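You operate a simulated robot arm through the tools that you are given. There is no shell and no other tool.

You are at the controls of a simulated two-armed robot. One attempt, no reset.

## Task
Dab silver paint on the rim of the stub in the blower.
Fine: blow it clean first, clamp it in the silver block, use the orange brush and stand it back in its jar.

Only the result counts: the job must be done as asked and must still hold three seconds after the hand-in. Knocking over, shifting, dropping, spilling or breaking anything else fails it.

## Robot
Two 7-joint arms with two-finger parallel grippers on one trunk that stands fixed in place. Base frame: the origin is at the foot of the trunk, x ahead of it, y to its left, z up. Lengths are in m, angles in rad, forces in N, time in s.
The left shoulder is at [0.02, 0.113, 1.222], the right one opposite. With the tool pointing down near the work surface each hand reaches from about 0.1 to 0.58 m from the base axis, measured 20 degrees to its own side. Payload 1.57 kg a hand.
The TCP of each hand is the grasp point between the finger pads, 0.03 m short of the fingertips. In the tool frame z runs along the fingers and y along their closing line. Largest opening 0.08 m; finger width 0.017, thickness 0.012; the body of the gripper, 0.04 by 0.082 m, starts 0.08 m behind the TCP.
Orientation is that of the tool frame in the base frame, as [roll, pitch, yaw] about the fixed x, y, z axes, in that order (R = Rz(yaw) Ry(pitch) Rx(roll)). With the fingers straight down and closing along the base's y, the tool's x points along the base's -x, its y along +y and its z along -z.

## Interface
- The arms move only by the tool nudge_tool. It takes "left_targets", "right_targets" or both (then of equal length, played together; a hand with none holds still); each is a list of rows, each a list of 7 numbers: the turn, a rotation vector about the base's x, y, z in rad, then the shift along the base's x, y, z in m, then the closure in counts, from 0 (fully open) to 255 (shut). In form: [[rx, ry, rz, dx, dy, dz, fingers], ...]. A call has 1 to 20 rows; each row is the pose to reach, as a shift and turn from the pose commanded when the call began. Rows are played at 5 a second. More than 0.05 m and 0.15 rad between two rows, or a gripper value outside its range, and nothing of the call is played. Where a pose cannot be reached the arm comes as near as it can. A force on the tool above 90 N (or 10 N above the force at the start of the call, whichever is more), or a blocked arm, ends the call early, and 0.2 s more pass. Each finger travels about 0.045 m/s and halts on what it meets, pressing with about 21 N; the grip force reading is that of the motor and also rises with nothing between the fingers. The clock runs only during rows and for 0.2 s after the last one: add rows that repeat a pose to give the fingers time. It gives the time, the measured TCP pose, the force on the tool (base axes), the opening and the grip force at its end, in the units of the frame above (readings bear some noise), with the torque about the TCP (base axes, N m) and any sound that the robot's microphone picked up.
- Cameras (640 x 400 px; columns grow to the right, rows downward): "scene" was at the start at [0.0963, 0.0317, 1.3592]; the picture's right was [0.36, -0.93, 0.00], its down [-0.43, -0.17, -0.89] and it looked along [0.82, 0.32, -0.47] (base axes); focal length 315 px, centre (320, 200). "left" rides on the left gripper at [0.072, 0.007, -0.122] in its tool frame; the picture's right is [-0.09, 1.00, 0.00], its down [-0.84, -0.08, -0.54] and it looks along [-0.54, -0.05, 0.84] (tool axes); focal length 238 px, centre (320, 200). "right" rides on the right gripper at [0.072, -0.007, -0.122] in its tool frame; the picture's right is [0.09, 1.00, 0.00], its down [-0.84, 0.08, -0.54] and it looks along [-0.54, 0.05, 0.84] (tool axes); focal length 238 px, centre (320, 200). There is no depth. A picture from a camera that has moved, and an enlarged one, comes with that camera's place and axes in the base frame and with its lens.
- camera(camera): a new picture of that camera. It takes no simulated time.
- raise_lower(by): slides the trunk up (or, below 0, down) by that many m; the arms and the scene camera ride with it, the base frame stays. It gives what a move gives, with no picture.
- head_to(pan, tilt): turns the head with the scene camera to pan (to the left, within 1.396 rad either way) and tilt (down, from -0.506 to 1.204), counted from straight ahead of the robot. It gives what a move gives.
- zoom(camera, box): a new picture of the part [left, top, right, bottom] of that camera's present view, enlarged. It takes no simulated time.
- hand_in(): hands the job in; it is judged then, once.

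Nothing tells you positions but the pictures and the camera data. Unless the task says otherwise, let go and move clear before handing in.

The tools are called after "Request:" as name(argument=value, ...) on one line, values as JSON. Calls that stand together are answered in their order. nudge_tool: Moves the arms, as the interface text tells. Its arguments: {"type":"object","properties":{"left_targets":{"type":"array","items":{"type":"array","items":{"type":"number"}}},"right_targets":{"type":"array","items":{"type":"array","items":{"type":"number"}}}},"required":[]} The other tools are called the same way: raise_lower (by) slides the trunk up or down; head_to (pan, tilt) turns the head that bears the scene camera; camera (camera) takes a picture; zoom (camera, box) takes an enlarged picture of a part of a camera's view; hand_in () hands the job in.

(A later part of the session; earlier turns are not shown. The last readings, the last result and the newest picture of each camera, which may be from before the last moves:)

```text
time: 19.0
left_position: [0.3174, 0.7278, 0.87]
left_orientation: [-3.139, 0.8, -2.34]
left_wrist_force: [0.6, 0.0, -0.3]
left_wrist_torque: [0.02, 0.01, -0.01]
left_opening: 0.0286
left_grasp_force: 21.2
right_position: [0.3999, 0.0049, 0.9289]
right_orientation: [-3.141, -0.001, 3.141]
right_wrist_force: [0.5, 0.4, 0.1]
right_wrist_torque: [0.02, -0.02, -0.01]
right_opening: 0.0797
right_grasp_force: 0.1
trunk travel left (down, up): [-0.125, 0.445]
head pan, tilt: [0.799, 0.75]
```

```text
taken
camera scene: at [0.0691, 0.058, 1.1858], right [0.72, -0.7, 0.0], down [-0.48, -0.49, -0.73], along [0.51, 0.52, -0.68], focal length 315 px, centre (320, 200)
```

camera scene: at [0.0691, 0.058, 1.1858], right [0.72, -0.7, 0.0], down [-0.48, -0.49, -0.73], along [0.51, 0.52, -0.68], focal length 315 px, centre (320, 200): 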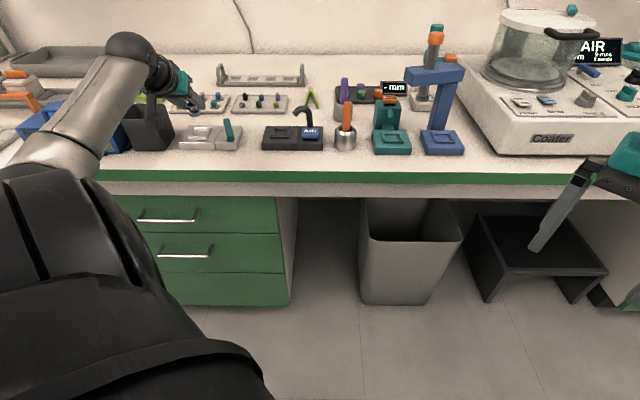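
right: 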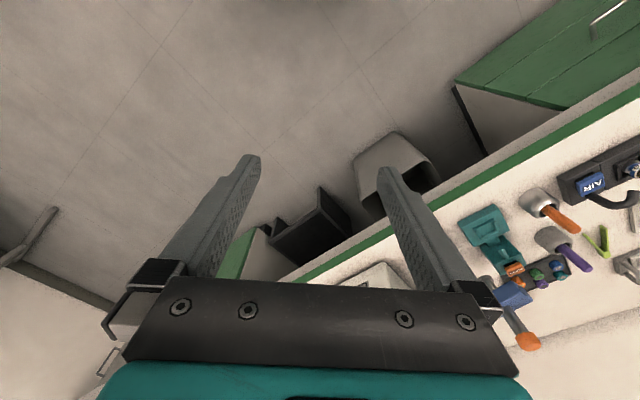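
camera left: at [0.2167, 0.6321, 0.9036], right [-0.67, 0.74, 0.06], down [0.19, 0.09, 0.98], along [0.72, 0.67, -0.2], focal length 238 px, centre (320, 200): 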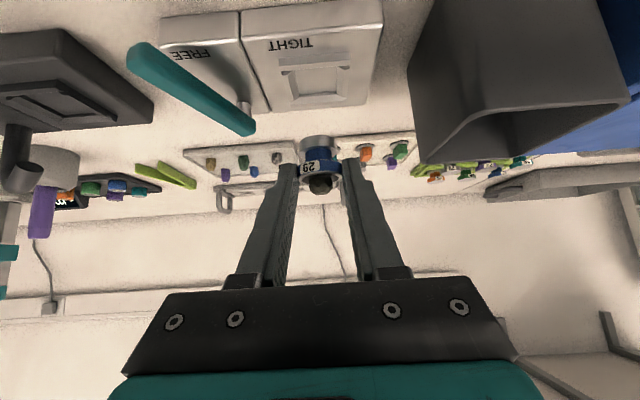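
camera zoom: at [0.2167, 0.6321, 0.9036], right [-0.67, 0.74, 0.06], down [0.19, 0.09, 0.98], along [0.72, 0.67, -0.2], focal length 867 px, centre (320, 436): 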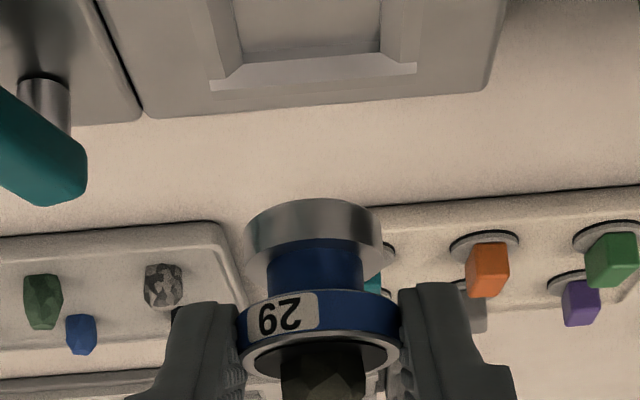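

I'm hovering above the silver block, and the lever's pivot post is visible near its back end. The tall dark box to the left is close, so I'll check its clearance and re-measure the pocket.

Request:
zoom(camera="scene", box=[110, 80, 260, 170])

Request:
zoom(camera="left", box=[120, 0, 440, 160])

Request:
zoom(camera="left", box=[380, 0, 640, 200])

```text
4.27 times, centred on (185, 125) of scene
camera zoom: at [0.0691, 0.058, 1.1858], right [0.72, -0.7, 0.0], down [-0.48, -0.49, -0.73], along [0.51, 0.52, -0.68], focal length 1344 px, centre (896, 520)
```

zoom: 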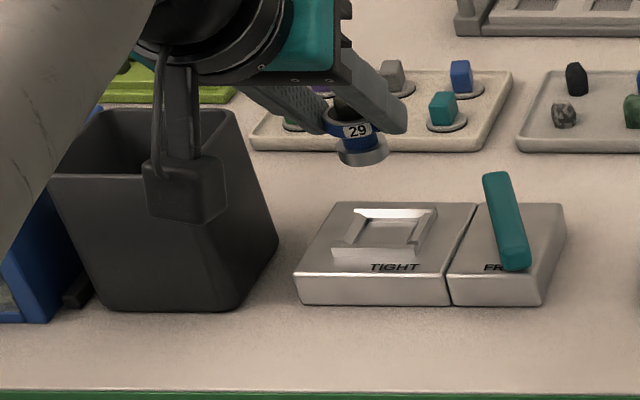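

```text
2.00 times, centred on (280, 80) of left
camera zoom: at [0.2167, 0.6321, 0.9036], right [-0.67, 0.74, 0.06], down [0.19, 0.09, 0.98], along [0.72, 0.67, -0.2], focal length 477 px, centre (400, 440)
```

zoom: 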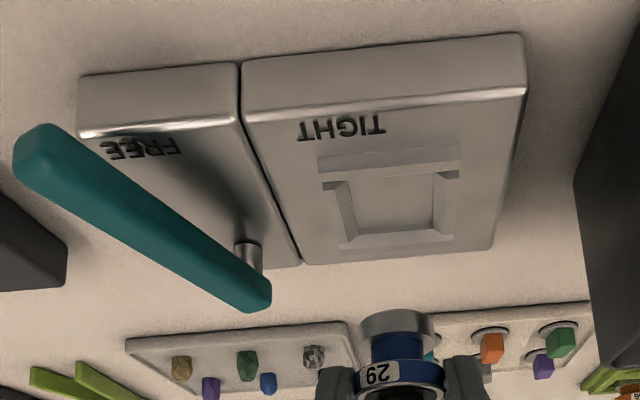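

```text
2.00 times, centred on (510, 100) of left
camera zoom: at [0.2167, 0.6321, 0.9036], right [-0.67, 0.74, 0.06], down [0.19, 0.09, 0.98], along [0.72, 0.67, -0.2], focal length 477 px, centre (-60, 400)
```

zoom: 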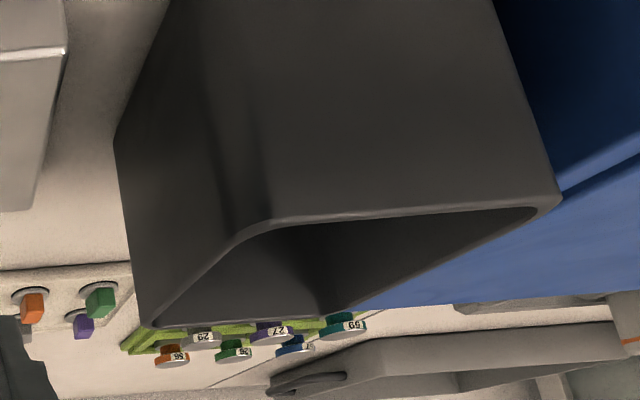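

The dark box's near wall is at e ≈ −0.361, about 4 cm clear of the gripper. The silver pocket matches the blower's pocket in size and height, so I'll shift slightly and go down to 18 mm above seating, to compare with the lift-out picture.

Request:
nudge_tool(left_targets=[[0, 0, 0, 0.0006, 0.0037, 0, 255], [0, 0, 0, 0.0006, 0.0037, -0.012, 255], [0, 0, 0, 0.0006, 0.0037, -0.024, 255], [0, 0, 0, 0.0006, 0.0037, -0.0315, 255], [0, 0, 0, 0.0006, 0.0037, -0.0315, 255]])

Request:
zoom(camera="left", box=[250, 80, 390, 190])

Request:
zoom(camera="scene", box=[160, 95, 250, 155])

```text
time: 20.2
left_position: [0.3152, 0.7309, 0.8387]
left_orientation: [-3.14, 0.802, -2.339]
left_wrist_force: [-0.2, 0.5, 0.1]
left_wrist_torque: [0.03, 0.02, -0.01]
left_opening: 0.0287
left_grasp_force: 20.6
right_position: [0.4013, 0.0041, 0.9286]
right_orientation: [3.141, 0.0, 3.141]
right_wrist_force: [0.7, 0.0, -0.3]
right_wrist_torque: [-0.02, 0.02, 0.0]
right_opening: 0.0801
right_grasp_force: 0.1
trunk travel left (down, up): [-0.125, 0.445]
head pan, tilt: [0.799, 0.75]
```

```text
3.64 times, centred on (320, 135) of left
camera zoom: at [0.2175, 0.6361, 0.8722], right [-0.67, 0.74, 0.07], down [0.19, 0.09, 0.98], along [0.72, 0.67, -0.2], focal length 867 px, centre (320, 436)
```

zoom: 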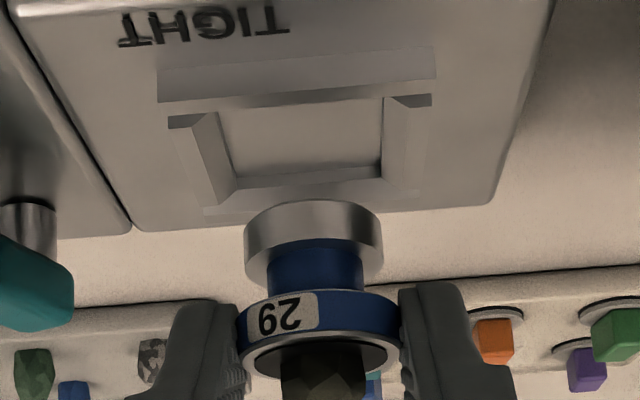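

```text
6.67 times, centred on (205, 125) of scene
camera zoom: at [0.0691, 0.058, 1.1858], right [0.72, -0.7, 0.0], down [-0.48, -0.49, -0.73], along [0.51, 0.52, -0.68], focal length 2100 px, centre (1087, 700)
```

zoom: 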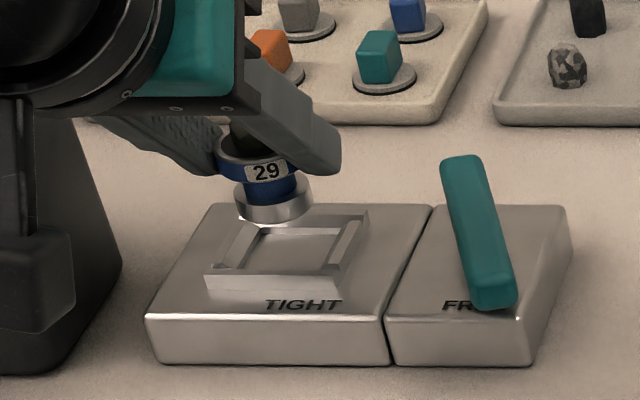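

The picture matches the lift-out one to within a millimetre or two. I'll pull back 1.8 mm and lower the stub into the pocket slowly.

Request:
nudge_tool(left_targets=[[0, 0, 0, -0.0012, -0.0013, 0, 255], [0, 0, 0, -0.0012, -0.0013, -0.005, 255], [0, 0, 0, -0.0012, -0.0013, -0.009, 255], [0, 0, 0, -0.0012, -0.0013, -0.012, 255], [0, 0, 0, -0.0012, -0.0013, -0.012, 255]])

Request:
zoom(camera="left", box=[250, 80, 390, 190])

Request:
zoom(camera="scene", box=[160, 95, 250, 155])

```text
time: 21.4
left_position: [0.3162, 0.731, 0.8263]
left_orientation: [-3.139, 0.801, -2.337]
left_wrist_force: [0.2, -0.4, -0.3]
left_wrist_torque: [-0.04, 0.01, 0.04]
left_opening: 0.0286
left_grasp_force: 20.7
right_position: [0.3997, 0.0052, 0.9284]
right_orientation: [-3.139, -0.001, 3.141]
right_wrist_force: [0.4, -0.1, -0.5]
right_wrist_torque: [-0.03, -0.01, 0.02]
right_opening: 0.08
right_grasp_force: 0.1
trunk travel left (down, up): [-0.125, 0.445]
head pan, tilt: [0.799, 0.75]
```

```text
3.64 times, centred on (320, 135) of left
camera zoom: at [0.2161, 0.6347, 0.8604], right [-0.67, 0.74, 0.07], down [0.19, 0.09, 0.98], along [0.72, 0.67, -0.2], focal length 867 px, centre (320, 436)
```

zoom: 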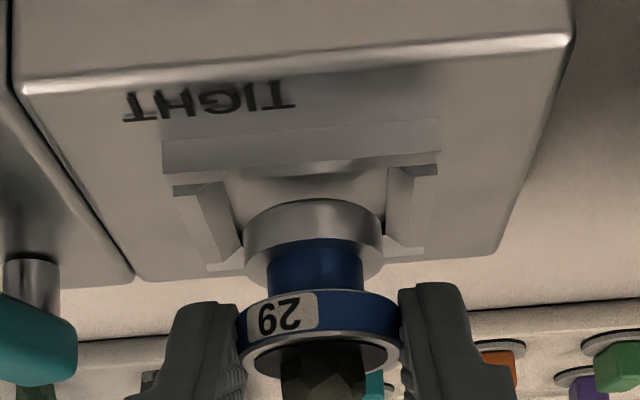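

```text
6.67 times, centred on (205, 125) of scene
camera zoom: at [0.0691, 0.0579, 1.1858], right [0.72, -0.7, 0.0], down [-0.48, -0.49, -0.73], along [0.51, 0.52, -0.68], focal length 2100 px, centre (1087, 700)
```

zoom: 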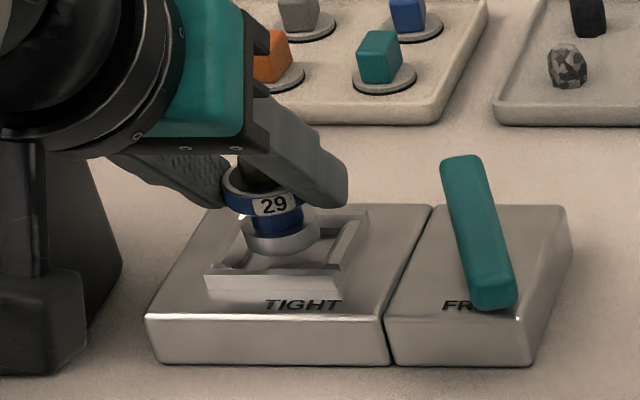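

The base is about 6 mm above the pocket floor. I'll enlarge the scene view to double-check the sideways centring before seating it.

Request:
zoom(camera="scene", box=[180, 115, 222, 145])

```text
13.33 times, centred on (201, 130) of scene
camera zoom: at [0.0691, 0.0579, 1.1858], right [0.72, -0.7, 0.0], down [-0.48, -0.49, -0.73], along [0.51, 0.52, -0.68], focal length 4199 px, centre (1907, 1133)
```

zoom: 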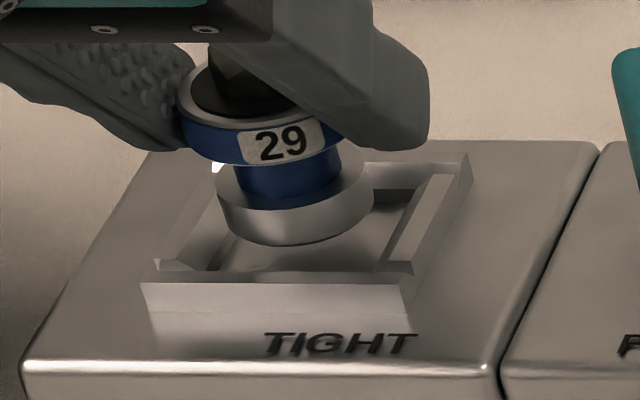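

The two views agree once the base's height is accounted for, so it is centred. I'll lower the last 6 mm gently.

Request:
nudge_tool(left_targets=[[0, 0, 0, 0, 0, -0.002, 255], [0, 0, 0, 0, 0, -0.004, 255], [0, 0, 0, 0, 0, -0.005, 255], [0, 0, 0, 0, 0, -0.006, 255], [0, 0, 0, 0, 0, -0.006, 255]])

Request:
zoom(camera="left", box=[250, 80, 390, 190])

Request:
zoom(camera="scene", box=[180, 115, 222, 145])

```text
time: 22.6
left_position: [0.3161, 0.7308, 0.8208]
left_orientation: [-3.138, 0.801, -2.338]
left_wrist_force: [0.5, -0.7, -0.9]
left_wrist_torque: [0.05, -0.01, -0.03]
left_opening: 0.0286
left_grasp_force: 21.1
right_position: [0.3996, 0.0037, 0.9286]
right_orientation: [-3.141, 0.0, -3.141]
right_wrist_force: [1.1, 0.5, -0.1]
right_wrist_torque: [0.03, -0.01, 0.0]
right_opening: 0.0801
right_grasp_force: 0.1
trunk travel left (down, up): [-0.125, 0.445]
head pan, tilt: [0.799, 0.75]
```

```text
3.64 times, centred on (320, 135) of left
camera zoom: at [0.2158, 0.6348, 0.8543], right [-0.67, 0.74, 0.06], down [0.19, 0.09, 0.98], along [0.72, 0.67, -0.2], focal length 867 px, centre (320, 436)
```

zoom: 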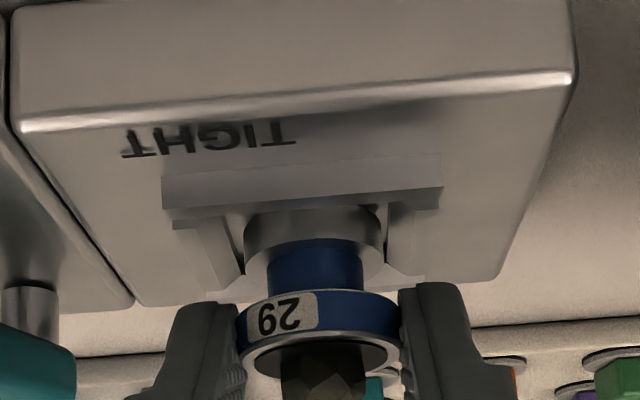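

```text
13.33 times, centred on (201, 130) of scene
camera zoom: at [0.0691, 0.0579, 1.1858], right [0.72, -0.7, 0.0], down [-0.48, -0.49, -0.73], along [0.51, 0.52, -0.68], focal length 4199 px, centre (1907, 1133)
```

zoom: 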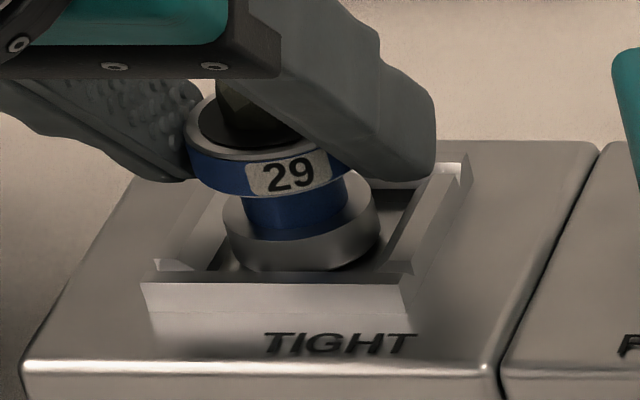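

The base is inside the rails with almost no force yet. I'll lower in half-millimetre steps until it touches the floor.

Request:
nudge_tool(left_targets=[[0, 0, 0, 0, 0, -0.0005, 255], [0, 0, 0, 0, 0, -0.001, 255], [0, 0, 0, 0, 0, -0.0015, 255]])

```text
time: 23.4
left_position: [0.3157, 0.7305, 0.8189]
left_orientation: [-3.14, 0.801, -2.339]
left_wrist_force: [-0.2, -0.7, 0.5]
left_wrist_torque: [0.02, 0.02, -0.02]
left_opening: 0.0286
left_grasp_force: 20.9
right_position: [0.4013, 0.0051, 0.9271]
right_orientation: [3.141, 0.0, -3.14]
right_wrist_force: [0.0, -1.0, -0.3]
right_wrist_torque: [-0.01, 0.01, -0.02]
right_opening: 0.08
right_grasp_force: 0.1
trunk travel left (down, up): [-0.125, 0.445]
head pan, tilt: [0.799, 0.75]
```

Request:
nudge_tool(left_targets=[[0, 0, 0, 0, 0, -0.0005, 255], [0, 0, 0, 0, 0, -0.001, 255], [0, 0, 0, 0, 0, -0.0015, 255]])

Request:
zoom(camera="left", box=[250, 80, 390, 190])

Request:
zoom(camera="scene", box=[180, 115, 222, 145])

```text
time: 24.2
left_position: [0.3154, 0.731, 0.8194]
left_orientation: [-3.139, 0.806, -2.339]
left_wrist_force: [1.6, 0.4, 4.8]
left_wrist_torque: [-0.01, -0.07, -0.02]
left_opening: 0.0283
left_grasp_force: 20.9
right_position: [0.4013, 0.0039, 0.9275]
right_orientation: [3.141, -0.001, 3.141]
right_wrist_force: [-0.7, 0.4, -0.5]
right_wrist_torque: [-0.01, 0.0, 0.0]
right_opening: 0.08
right_grasp_force: 0.2
trunk travel left (down, up): [-0.125, 0.445]
head pan, tilt: [0.799, 0.75]
```

```text
3.64 times, centred on (320, 135) of left
camera zoom: at [0.2161, 0.6346, 0.8525], right [-0.67, 0.74, 0.07], down [0.19, 0.08, 0.98], along [0.72, 0.67, -0.19], focal length 867 px, centre (320, 436)
```

zoom: 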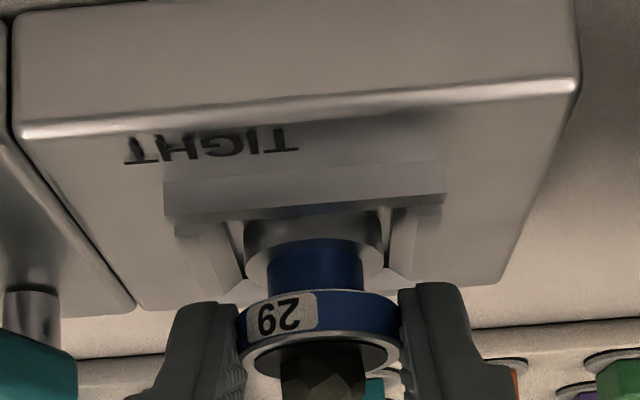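

```text
13.33 times, centred on (201, 130) of scene
camera zoom: at [0.069, 0.0574, 1.1859], right [0.72, -0.7, 0.0], down [-0.48, -0.49, -0.73], along [0.51, 0.52, -0.68], focal length 4199 px, centre (1907, 1133)
```

zoom: 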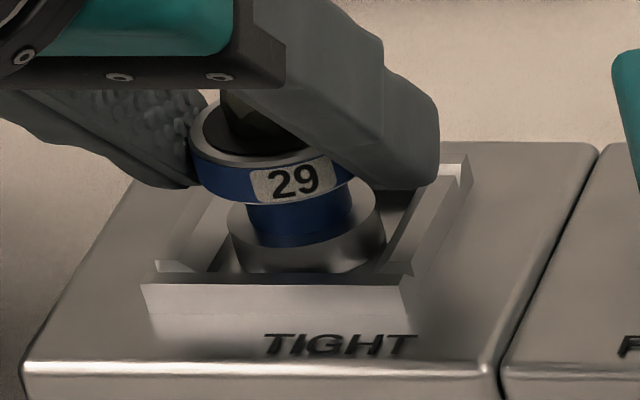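

The stub is seated (4.8 N upward). I'll ease up a millimetre, open the fingers slightly wider than the head and back out along the finger direction.

Request:
nudge_tool(left_targets=[[0, 0, 0, 0, 0, 0.0012, 255], [0, 0, 0, 0, 0, 0.0012, 140], [0, 0, 0, 0, 0, 0.0012, 105], [0, 0, 0, 0, 0, 0.0012, 105]])

Request:
zoom(camera="left", box=[250, 80, 390, 190])

Request:
nudge_tool(left_targets=[[0, 0, 0, -0.005, -0.0051, 0.007, 105], [0, 0, 0, -0.0149, -0.0155, 0.021, 105], [0, 0, 0, -0.0299, -0.0309, 0.042, 105], [0, 0, 0, -0.045, -0.0466, 0.06, 105], [0, 0, 0, -0.045, -0.0466, 0.06, 105]])

Request:
camera(camera="left")

Request:
zoom(camera="scene", box=[160, 95, 250, 155])

```text
time: 25.2
left_position: [0.3161, 0.7294, 0.8179]
left_orientation: [-3.141, 0.801, -2.339]
left_wrist_force: [-0.1, 0.5, -0.1]
left_wrist_torque: [0.0, -0.03, 0.01]
left_opening: 0.047
left_grasp_force: 0.2
right_position: [0.4008, 0.0052, 0.9288]
right_orientation: [-3.141, -0.002, -3.141]
right_wrist_force: [0.3, 0.1, -0.5]
right_wrist_torque: [0.03, 0.0, -0.01]
right_opening: 0.08
right_grasp_force: 0.0
trunk travel left (down, up): [-0.125, 0.445]
head pan, tilt: [0.799, 0.75]
```

```text
3.64 times, centred on (320, 135) of left
camera zoom: at [0.2158, 0.6345, 0.8525], right [-0.67, 0.74, 0.06], down [0.19, 0.09, 0.98], along [0.72, 0.67, -0.2], focal length 867 px, centre (320, 436)
```

zoom: 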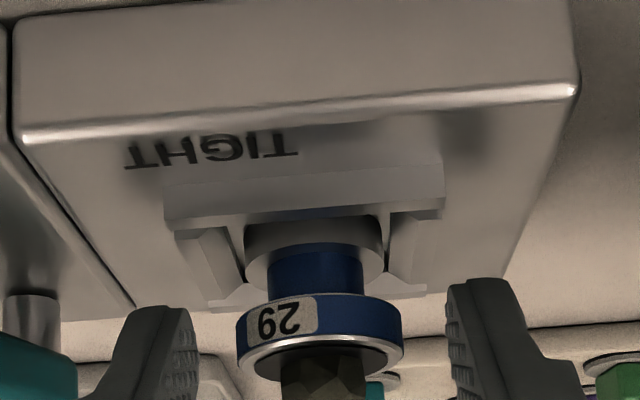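

```text
time: 26.4
left_position: [0.2704, 0.6844, 0.8798]
left_orientation: [-3.141, 0.803, -2.339]
left_wrist_force: [0.6, -0.4, -0.4]
left_wrist_torque: [-0.01, 0.01, 0.02]
left_opening: 0.0469
left_grasp_force: 0.1
right_position: [0.3995, 0.0034, 0.9284]
right_orientation: [-3.14, 0.0, -3.141]
right_wrist_force: [-0.5, 0.4, 0.0]
right_wrist_torque: [0.01, 0.01, -0.01]
right_opening: 0.0799
right_grasp_force: 0.1
trunk travel left (down, up): [-0.125, 0.445]
head pan, tilt: [0.799, 0.75]
```

```text
taken
camera left: at [0.1707, 0.5883, 0.9131], right [-0.67, 0.74, 0.07], down [0.19, 0.09, 0.98], along [0.72, 0.67, -0.2], focal length 238 px, centre (320, 200)
```

left: 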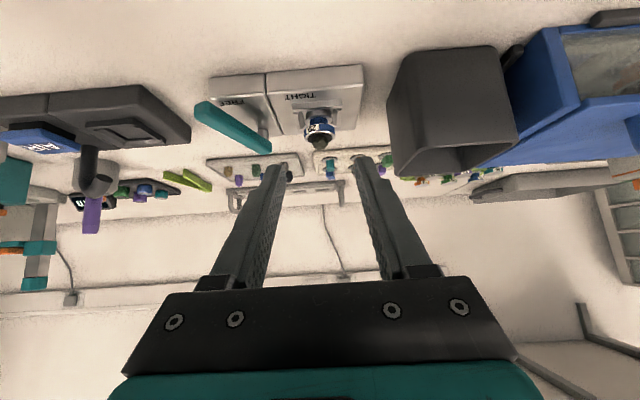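

```text
6.67 times, centred on (205, 125) of scene
camera zoom: at [0.069, 0.0578, 1.1858], right [0.72, -0.7, 0.0], down [-0.48, -0.49, -0.73], along [0.51, 0.52, -0.68], focal length 2100 px, centre (1087, 700)
```

zoom: 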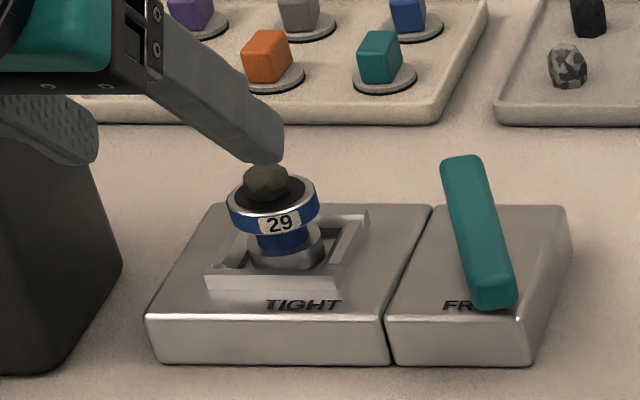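

The stub stands squarely in the silver pocket. The lever pivots on a post at about e −0.218, n 0.778 with its tip near e −0.195, n 0.703, z 0.797–0.812. I'll shut the fingers and place them just right of the tip, ready to push it to TIGHT.

Request:
nudge_tool(left_targets=[[0, 0, 0, 0.0276, -0.0268, 0.005, 255], [0, 0, 0, 0.0552, -0.0537, 0.005, 255], [0, 0, 0, 0.0828, -0.0805, 0.005, 255], [0, 0, 0, 0.095, -0.068, -0.02, 255], [0, 0, 0, 0.1071, -0.0555, -0.045, 255], [0, 0, 0, 0.1071, -0.0555, -0.045, 255]])

Request:
camera(camera="left")

Request:
zoom(camera="scene", box=[170, 95, 260, 155])

```text
time: 27.8
left_position: [0.3782, 0.6282, 0.8331]
left_orientation: [-3.137, 0.801, -2.34]
left_wrist_force: [0.8, 0.2, -0.2]
left_wrist_torque: [-0.01, -0.03, -0.02]
left_opening: 0.0
left_grasp_force: 20.8
right_position: [0.3997, 0.0049, 0.9286]
right_orientation: [3.141, 0.0, -3.14]
right_wrist_force: [-0.9, -0.5, 0.5]
right_wrist_torque: [0.02, 0.0, -0.01]
right_opening: 0.0799
right_grasp_force: 0.1
trunk travel left (down, up): [-0.125, 0.445]
head pan, tilt: [0.799, 0.75]
```

```text
taken
camera left: at [0.279, 0.5327, 0.867], right [-0.67, 0.74, 0.07], down [0.19, 0.09, 0.98], along [0.72, 0.67, -0.2], focal length 238 px, centre (320, 200)
```

left: 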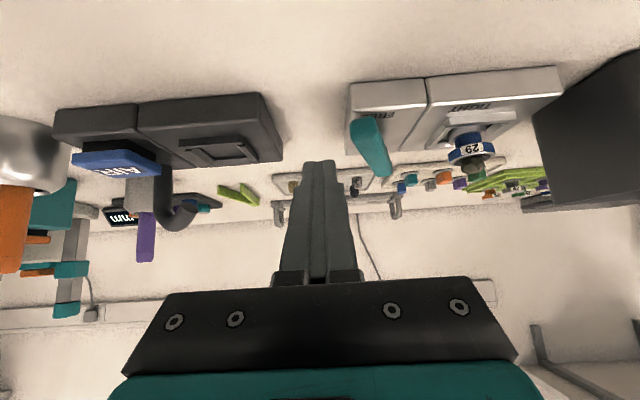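

```text
6.67 times, centred on (215, 125) of scene
camera zoom: at [0.0692, 0.0579, 1.1858], right [0.72, -0.7, 0.0], down [-0.48, -0.49, -0.73], along [0.51, 0.52, -0.68], focal length 2100 px, centre (1020, 700)
```

zoom: 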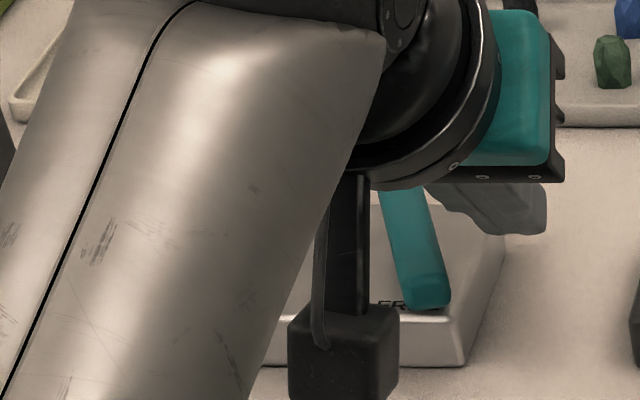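

The closed fingers are 2 cm right of the lever tip. I'll lower 16 mm and start the push to the left.

Request:
nudge_tool(left_targets=[[0, 0, 0, 0, 0, -0.008, 255], [0, 0, 0, 0, 0, -0.016, 255], [0, 0, 0, -0.005, 0.0028, -0.016, 255], [0, 0, 0, -0.01, 0.0055, -0.016, 255], [0, 0, 0, -0.0153, 0.0072, -0.016, 255], [0, 0, 0, -0.0207, 0.0089, -0.016, 255]])

Request:
camera(camera="left")

Request:
zoom(camera="left", box=[250, 60, 450, 210])

```text
time: 29.2
left_position: [0.3575, 0.6366, 0.8172]
left_orientation: [-3.14, 0.803, -2.337]
left_wrist_force: [0.0, 0.7, 0.9]
left_wrist_torque: [0.02, 0.03, 0.02]
left_opening: 0.0
left_grasp_force: 20.6
right_position: [0.4021, 0.0041, 0.9285]
right_orientation: [3.141, 0.0, 3.142]
right_wrist_force: [-0.1, 0.0, -0.2]
right_wrist_torque: [0.02, 0.01, 0.02]
right_opening: 0.0799
right_grasp_force: 0.1
trunk travel left (down, up): [-0.125, 0.445]
head pan, tilt: [0.799, 0.75]
```

```text
taken
camera left: at [0.2574, 0.5414, 0.8517], right [-0.67, 0.74, 0.07], down [0.19, 0.09, 0.98], along [0.72, 0.67, -0.2], focal length 238 px, centre (320, 200)
```

left: 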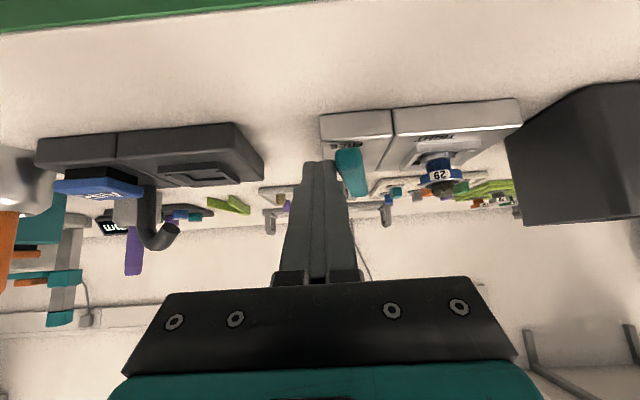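

```text
2.67 times, centred on (350, 135) of left
camera zoom: at [0.2574, 0.5414, 0.8517], right [-0.67, 0.74, 0.07], down [0.19, 0.09, 0.98], along [0.72, 0.67, -0.2], focal length 636 px, centre (240, 373)
```

zoom: 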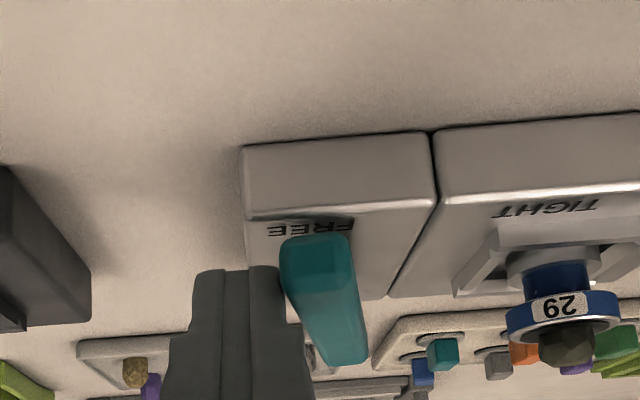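

The fingers are at the lever's side with no strain. I'll keep pushing along the arc.

Request:
nudge_tool(left_targets=[[0, 0, 0, -0.005, 0.0022, 0, 255], [0, 0, 0, -0.01, 0.0043, 0, 255], [0, 0, 0, -0.0149, 0.0072, 0, 255], [0, 0, 0, -0.0198, 0.0101, 0, 255], [0, 0, 0, -0.0243, 0.0132, 0, 255], [0, 0, 0, -0.0287, 0.0163, 0, 255]])

Request:
zoom(camera="left", box=[250, 60, 450, 210])

Request:
zoom(camera="scene", box=[170, 95, 260, 155])

```text
time: 30.6
left_position: [0.3288, 0.654, 0.8181]
left_orientation: [-3.139, 0.799, -2.337]
left_wrist_force: [-0.5, 0.2, 0.4]
left_wrist_torque: [-0.02, -0.02, 0.0]
left_opening: 0.0
left_grasp_force: 21.3
right_position: [0.4006, 0.0046, 0.9293]
right_orientation: [-3.141, 0.0, -3.141]
right_wrist_force: [-0.5, 0.4, 0.0]
right_wrist_torque: [-0.04, 0.01, 0.03]
right_opening: 0.0798
right_grasp_force: 0.0
trunk travel left (down, up): [-0.125, 0.445]
head pan, tilt: [0.799, 0.75]
```

```text
2.67 times, centred on (350, 135) of left
camera zoom: at [0.2286, 0.5578, 0.8515], right [-0.67, 0.74, 0.06], down [0.19, 0.09, 0.98], along [0.72, 0.67, -0.2], focal length 636 px, centre (240, 373)
```

zoom: 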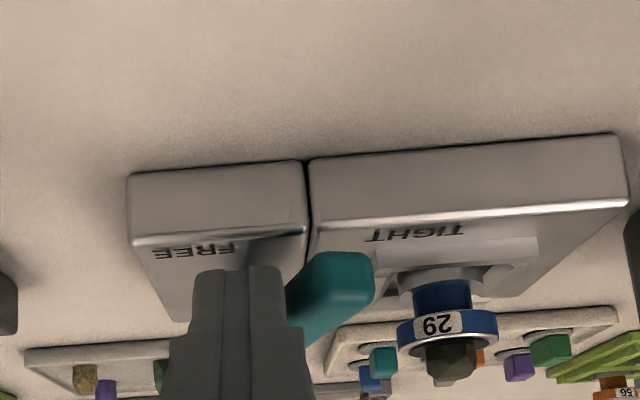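

```text
6.67 times, centred on (215, 125) of scene
camera zoom: at [0.0691, 0.0579, 1.1858], right [0.72, -0.7, 0.0], down [-0.48, -0.49, -0.73], along [0.51, 0.52, -0.68], focal length 2100 px, centre (1020, 700)
```

zoom: 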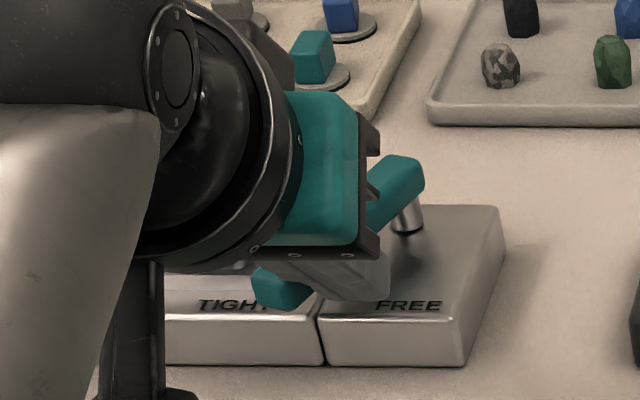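

The lever is swinging freely towards TIGHT, now about two-fifths of the way. I'll continue slowly to about 45 degrees, watching for the stop.

Request:
nudge_tool(left_targets=[[0, 0, 0, -0.004, 0.0042, 0, 255], [0, 0, 0, -0.008, 0.0084, 0, 255], [0, 0, 0, -0.011, 0.014, 0, 255], [0, 0, 0, -0.014, 0.0195, 0, 255], [0, 0, 0, -0.014, 0.0195, 0, 255]])

Request:
zoom(camera="left", box=[250, 60, 450, 210])

Request:
zoom(camera="scene", box=[170, 95, 260, 155])

```text
time: 31.8
left_position: [0.3238, 0.6591, 0.8191]
left_orientation: [-3.114, 0.795, -2.349]
left_wrist_force: [23.2, -63.4, 5.1]
left_wrist_torque: [-0.85, -0.43, -1.34]
left_opening: 0.0002
left_grasp_force: 20.9
right_position: [0.4015, -0.0009, 0.926]
right_orientation: [3.135, -0.002, -3.141]
right_wrist_force: [0.2, 0.0, -0.3]
right_wrist_torque: [0.0, 0.01, 0.0]
right_opening: 0.0803
right_grasp_force: 0.0
trunk travel left (down, up): [-0.125, 0.445]
head pan, tilt: [0.799, 0.75]
```

```text
2.67 times, centred on (350, 135) of left
camera zoom: at [0.221, 0.5668, 0.8522], right [-0.65, 0.76, 0.05], down [0.18, 0.1, 0.98], along [0.74, 0.64, -0.2], focal length 636 px, centre (240, 373)
```

zoom: 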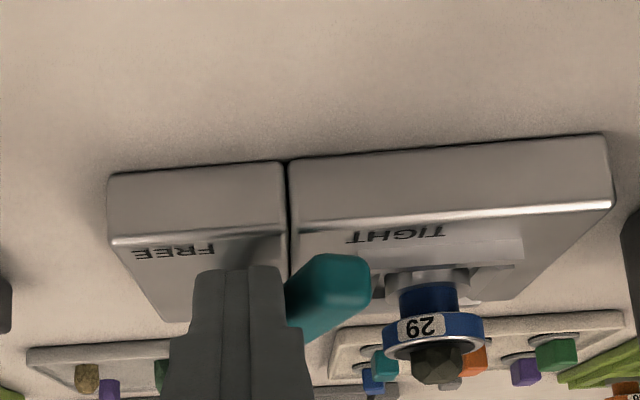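

```text
6.67 times, centred on (215, 125) of scene
camera zoom: at [0.0709, 0.0517, 1.1861], right [0.72, -0.7, -0.01], down [-0.48, -0.48, -0.73], along [0.51, 0.53, -0.68], focal length 2100 px, centre (1020, 700)
```

zoom: 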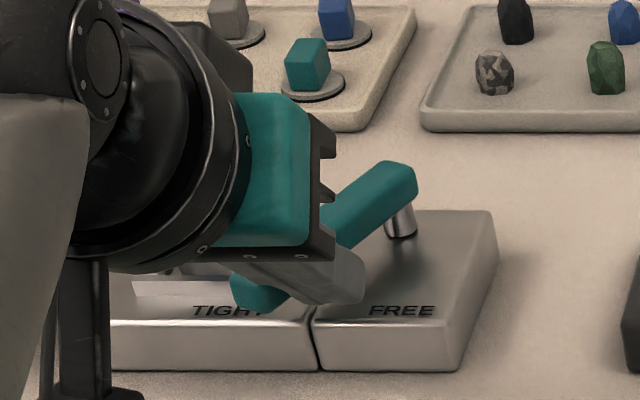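

The lever has come up against a firm stop (about 65 N) with its tip at the TIGHT label. I'll back off at once to relieve the force, then check that the lever stays and the block hasn't moved.

Request:
nudge_tool(left_targets=[[0, 0, 0, 0.006, -0.011, 0, 255], [0, 0, 0, 0.014, -0.0195, 0, 255], [0, 0, 0, 0.024, -0.03, 0.005, 255], [0, 0, 0, 0.035, -0.04, 0.03, 255], [0, 0, 0, 0.035, -0.04, 0.06, 255], [0, 0, 0, 0.035, -0.04, 0.06, 255]])

Request:
camera(camera="left")

Request:
zoom(camera="scene", box=[160, 95, 250, 155])

Request:
zoom(camera="left", box=[280, 40, 480, 190])

```text
time: 33.2
left_position: [0.3489, 0.6327, 0.8784]
left_orientation: [-3.14, 0.801, -2.338]
left_wrist_force: [-0.2, 0.6, 0.9]
left_wrist_torque: [0.0, 0.02, 0.02]
left_opening: 0.0
left_grasp_force: 20.7
right_position: [0.4001, 0.0046, 0.9282]
right_orientation: [3.141, 0.0, 3.14]
right_wrist_force: [0.0, -0.5, -0.4]
right_wrist_torque: [-0.02, 0.01, 0.03]
right_opening: 0.08
right_grasp_force: 0.1
trunk travel left (down, up): [-0.125, 0.445]
head pan, tilt: [0.799, 0.75]
```

```text
taken
camera left: at [0.2491, 0.5377, 0.9123], right [-0.67, 0.74, 0.07], down [0.19, 0.09, 0.98], along [0.72, 0.67, -0.2], focal length 238 px, centre (320, 200)
```

left: 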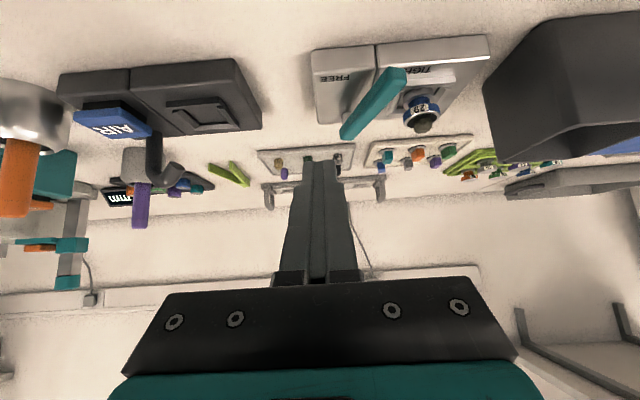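

```text
6.67 times, centred on (205, 125) of scene
camera zoom: at [0.0691, 0.0579, 1.1858], right [0.72, -0.7, 0.0], down [-0.48, -0.49, -0.73], along [0.51, 0.52, -0.68], focal length 2100 px, centre (1087, 700)
```

zoom: 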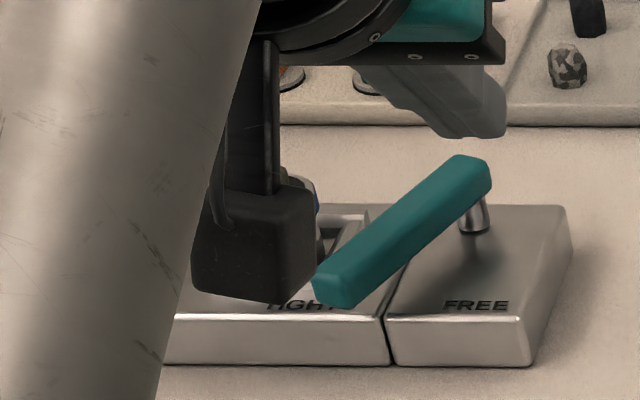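

```text
2.67 times, centred on (380, 115) of left
camera zoom: at [0.2491, 0.5377, 0.9123], right [-0.67, 0.74, 0.07], down [0.19, 0.09, 0.98], along [0.72, 0.67, -0.2], focal length 636 px, centre (160, 427)
```

zoom: 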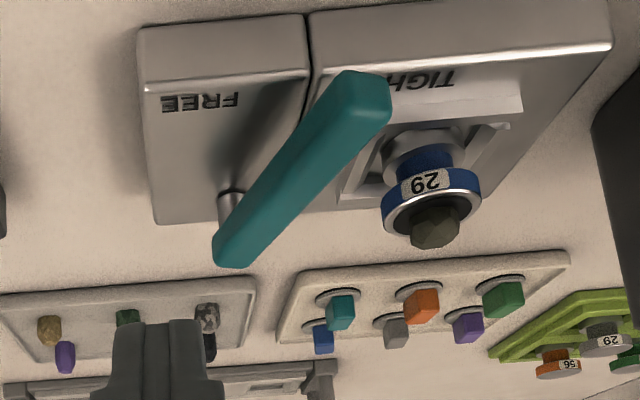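

The lever stays against its TIGHT stop and the block hasn't moved. Next I'll bring the left hand, fingers partly open, in front of the jar with the orange brush to measure it.

Request:
nudge_tool(left_targets=[[0, 0, 0, 0.02, -0.0259, 0.02, 255], [0, 0, 0, 0.05, -0.0648, 0.025, 255], [0, 0, 0, 0.08, -0.1037, 0.025, 200], [0, 0, 0, 0.11, -0.1425, 0.025, 110], [0, 0, 0, 0.14, -0.1814, 0.025, 110], [0, 0, 0, 0.16, -0.2073, 0.022, 110], [0, 0, 0, 0.16, -0.2073, 0.022, 110]])

Request:
camera(camera="left")

Request:
zoom(camera="scene", box=[316, 85, 376, 155])

Request:
zoom(camera="scene", box=[160, 95, 250, 155])

```text
time: 34.8
left_position: [0.5096, 0.4255, 0.9009]
left_orientation: [-3.139, 0.802, -2.338]
left_wrist_force: [-0.3, 0.1, -1.0]
left_wrist_torque: [-0.01, 0.02, 0.0]
left_opening: 0.0455
left_grasp_force: 0.0
right_position: [0.4002, 0.0043, 0.9273]
right_orientation: [-3.142, -0.001, 3.14]
right_wrist_force: [0.1, -0.3, -0.1]
right_wrist_torque: [-0.01, 0.02, -0.01]
right_opening: 0.0801
right_grasp_force: 0.1
trunk travel left (down, up): [-0.125, 0.445]
head pan, tilt: [0.799, 0.75]
```

```text
taken
camera left: at [0.4106, 0.3293, 0.9344], right [-0.67, 0.74, 0.07], down [0.19, 0.09, 0.98], along [0.72, 0.67, -0.2], focal length 238 px, centre (320, 200)
```

left: 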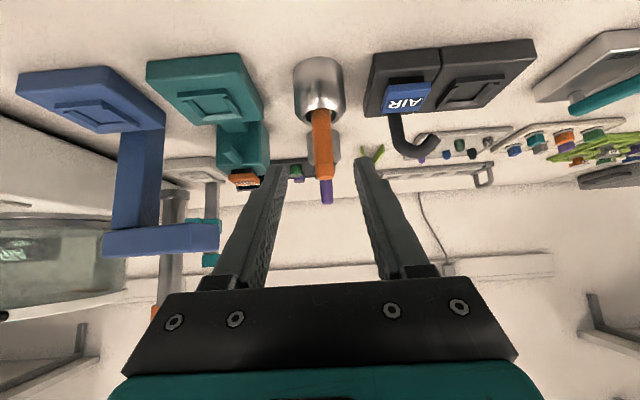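

```text
5.71 times, centred on (346, 120) of scene
camera zoom: at [0.0692, 0.0578, 1.1858], right [0.72, -0.7, 0.0], down [-0.48, -0.49, -0.73], along [0.51, 0.52, -0.68], focal length 1800 px, centre (171, 657)
```

zoom: 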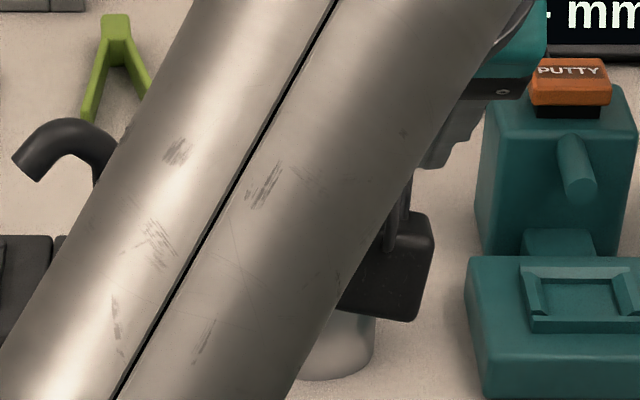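

```text
6.67 times, centred on (205, 125) of scene
camera zoom: at [0.0692, 0.0578, 1.1858], right [0.72, -0.7, 0.0], down [-0.48, -0.49, -0.73], along [0.51, 0.52, -0.68], focal length 2100 px, centre (1087, 700)
```

zoom: 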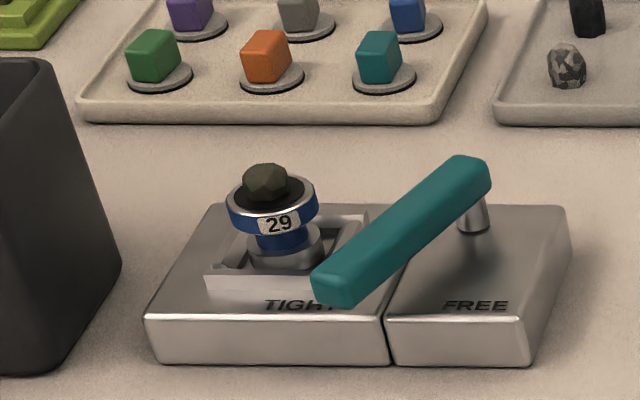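

The clamped stub looks good. Now I'll enlarge the wrist view of the orange brush and its jar.

Request:
zoom(camera="left", box=[260, 40, 380, 210])

Request:
zoom(camera="left", box=[280, 45, 370, 130])

```text
2.35 times, centred on (320, 125) of left
camera zoom: at [0.4106, 0.3293, 0.9344], right [-0.67, 0.74, 0.07], down [0.19, 0.09, 0.98], along [0.72, 0.67, -0.2], focal length 561 px, centre (320, 376)
```

zoom: 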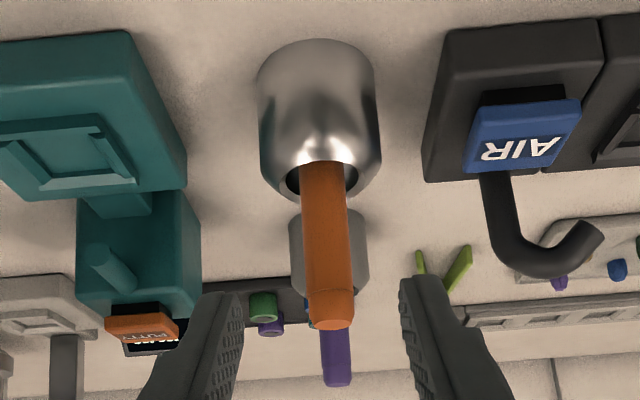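

```text
4.71 times, centred on (325, 88) of left
camera zoom: at [0.4106, 0.3293, 0.9344], right [-0.67, 0.74, 0.07], down [0.19, 0.09, 0.98], along [0.72, 0.67, -0.2], focal length 1122 px, centre (296, 729)
```

zoom: 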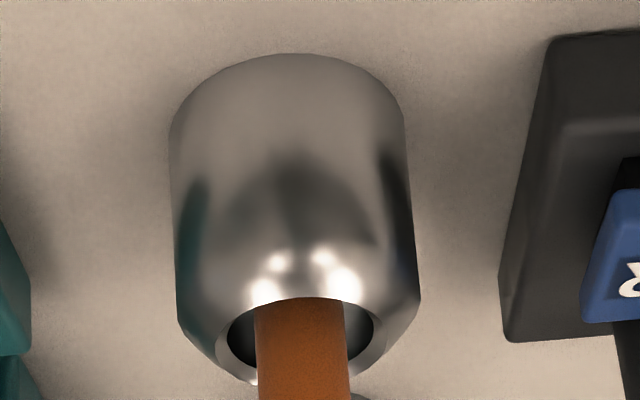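

The orange handle is about 19 mm thick and stands nearly upright at e ≈ 0.069, n ≈ 0.744, from z 0.805 (jar mouth) to 0.868. I'll lower to z 0.85 and slide the open fingers forward around it.

Request:
nudge_tool(left_targets=[[0, 0, 0, -0.0015, 0.0015, -0.025, 110], [0, 0, 0, -0.0015, 0.0015, -0.051, 110], [0, 0, 0, 0.0124, 0.0158, -0.051, 110], [0, 0, 0, 0.0264, 0.0301, -0.051, 110], [0, 0, 0, 0.0361, 0.0401, -0.051, 110], [0, 0, 0, 0.0361, 0.0401, -0.051, 110]])

Request:
camera(camera="left")

Request:
zoom(camera="scene", box=[306, 85, 386, 155])

```text
time: 36.2
left_position: [0.5453, 0.4656, 0.8486]
left_orientation: [-3.137, 0.802, -2.339]
left_wrist_force: [-0.6, -0.2, -0.2]
left_wrist_torque: [-0.01, 0.03, -0.01]
left_opening: 0.0456
left_grasp_force: 0.0
right_position: [0.4013, 0.0046, 0.9278]
right_orientation: [3.141, 0.001, 3.141]
right_wrist_force: [0.1, -0.2, -0.3]
right_wrist_torque: [-0.01, 0.03, 0.02]
right_opening: 0.0799
right_grasp_force: 0.2
trunk travel left (down, up): [-0.125, 0.445]
head pan, tilt: [0.799, 0.75]
```

```text
taken
camera left: at [0.4456, 0.37, 0.8831], right [-0.67, 0.74, 0.07], down [0.19, 0.09, 0.98], along [0.72, 0.67, -0.2], focal length 238 px, centre (320, 200)
```

left: 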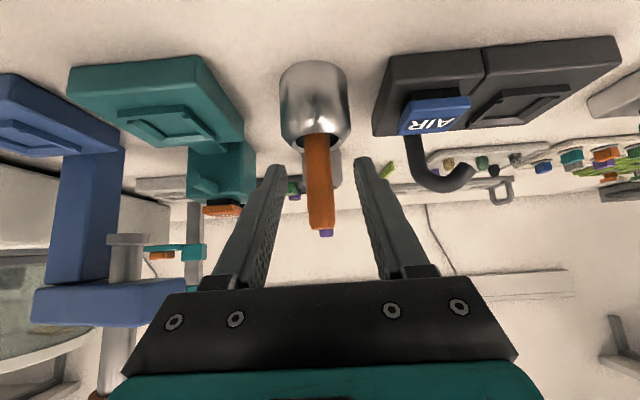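

```text
5.71 times, centred on (346, 120) of scene
camera zoom: at [0.0691, 0.0579, 1.1858], right [0.72, -0.7, 0.0], down [-0.48, -0.49, -0.73], along [0.51, 0.52, -0.68], focal length 1800 px, centre (171, 657)
```

zoom: 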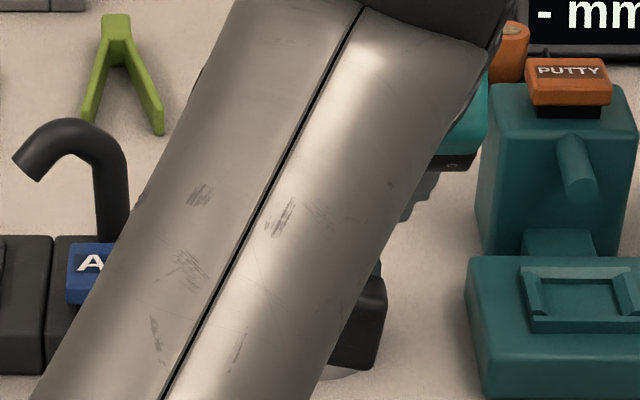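

The handle is centred between the fingers. I'll go the remaining 26 mm forward.

Request:
nudge_tool(left_targets=[[0, 0, 0, 0.0095, 0.009, 0, 110], [0, 0, 0, 0.0188, 0.0179, 0, 110], [0, 0, 0, 0.0188, 0.0179, 0, 110]])

Request:
camera(camera="left")

Request:
zoom(camera="left", box=[240, 50, 400, 270])

```text
time: 37.0
left_position: [0.5632, 0.4841, 0.8497]
left_orientation: [-3.138, 0.799, -2.339]
left_wrist_force: [-0.9, -0.3, 0.0]
left_wrist_torque: [0.02, 0.07, 0.03]
left_opening: 0.0455
left_grasp_force: 0.1
right_position: [0.4008, 0.0041, 0.929]
right_orientation: [-3.142, 0.001, -3.141]
right_wrist_force: [-0.1, -1.0, 0.7]
right_wrist_torque: [0.01, -0.01, -0.01]
right_opening: 0.0801
right_grasp_force: 0.1
trunk travel left (down, up): [-0.125, 0.445]
head pan, tilt: [0.799, 0.75]
```

```text
taken
camera left: at [0.4645, 0.3881, 0.8831], right [-0.67, 0.74, 0.07], down [0.19, 0.09, 0.98], along [0.72, 0.67, -0.2], focal length 238 px, centre (320, 200)
```

left: 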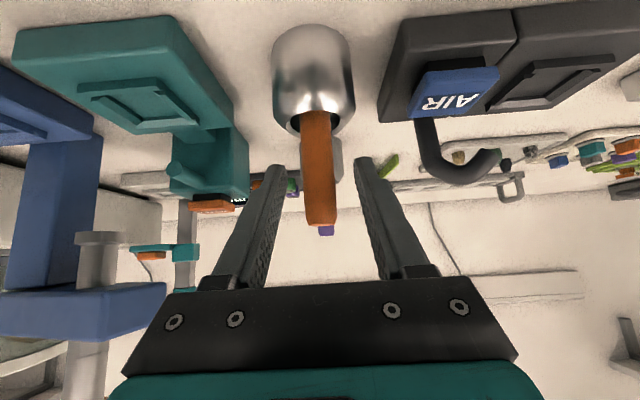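

```text
1.82 times, centred on (320, 160) of left
camera zoom: at [0.4645, 0.3881, 0.8831], right [-0.67, 0.74, 0.07], down [0.19, 0.09, 0.98], along [0.72, 0.67, -0.2], focal length 433 px, centre (320, 273)
```

zoom: 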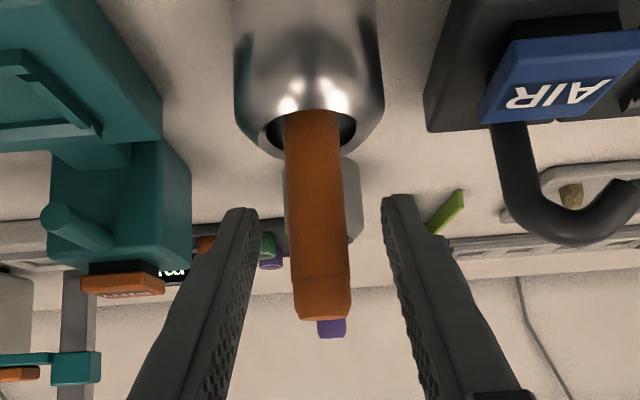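

The handle is well inside the fingers. I'll close on it gradually.

Request:
nudge_tool(left_targets=[[0, 0, 0, 0.0005, -0.0005, 0, 150], [0, 0, 0, 0.0005, -0.0005, 0, 185], [0, 0, 0, 0.0005, -0.0005, 0, 255], [0, 0, 0, 0.0005, -0.0005, 0, 255], [0, 0, 0, 0.0005, -0.0005, 0, 255]])

Request:
zoom(camera="left", box=[240, 50, 400, 270])

```text
time: 38.2
left_position: [0.565, 0.4825, 0.849]
left_orientation: [-3.139, 0.801, -2.338]
left_wrist_force: [0.3, 0.0, 1.3]
left_wrist_torque: [-0.04, -0.05, -0.03]
left_opening: 0.0171
left_grasp_force: 21.2
right_position: [0.4007, 0.0048, 0.9286]
right_orientation: [3.141, -0.001, 3.141]
right_wrist_force: [0.8, 0.3, 1.4]
right_wrist_torque: [-0.02, -0.02, 0.0]
right_opening: 0.0797
right_grasp_force: 0.1
trunk travel left (down, up): [-0.125, 0.445]
head pan, tilt: [0.799, 0.75]
```

```text
1.82 times, centred on (320, 160) of left
camera zoom: at [0.4649, 0.3874, 0.8833], right [-0.67, 0.74, 0.06], down [0.19, 0.09, 0.98], along [0.72, 0.67, -0.2], focal length 433 px, centre (320, 273)
```

zoom: 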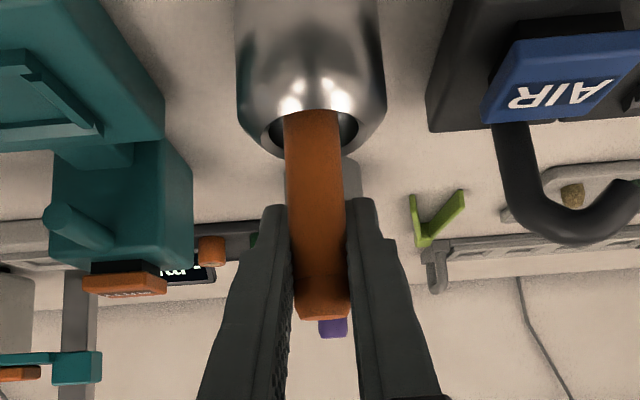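

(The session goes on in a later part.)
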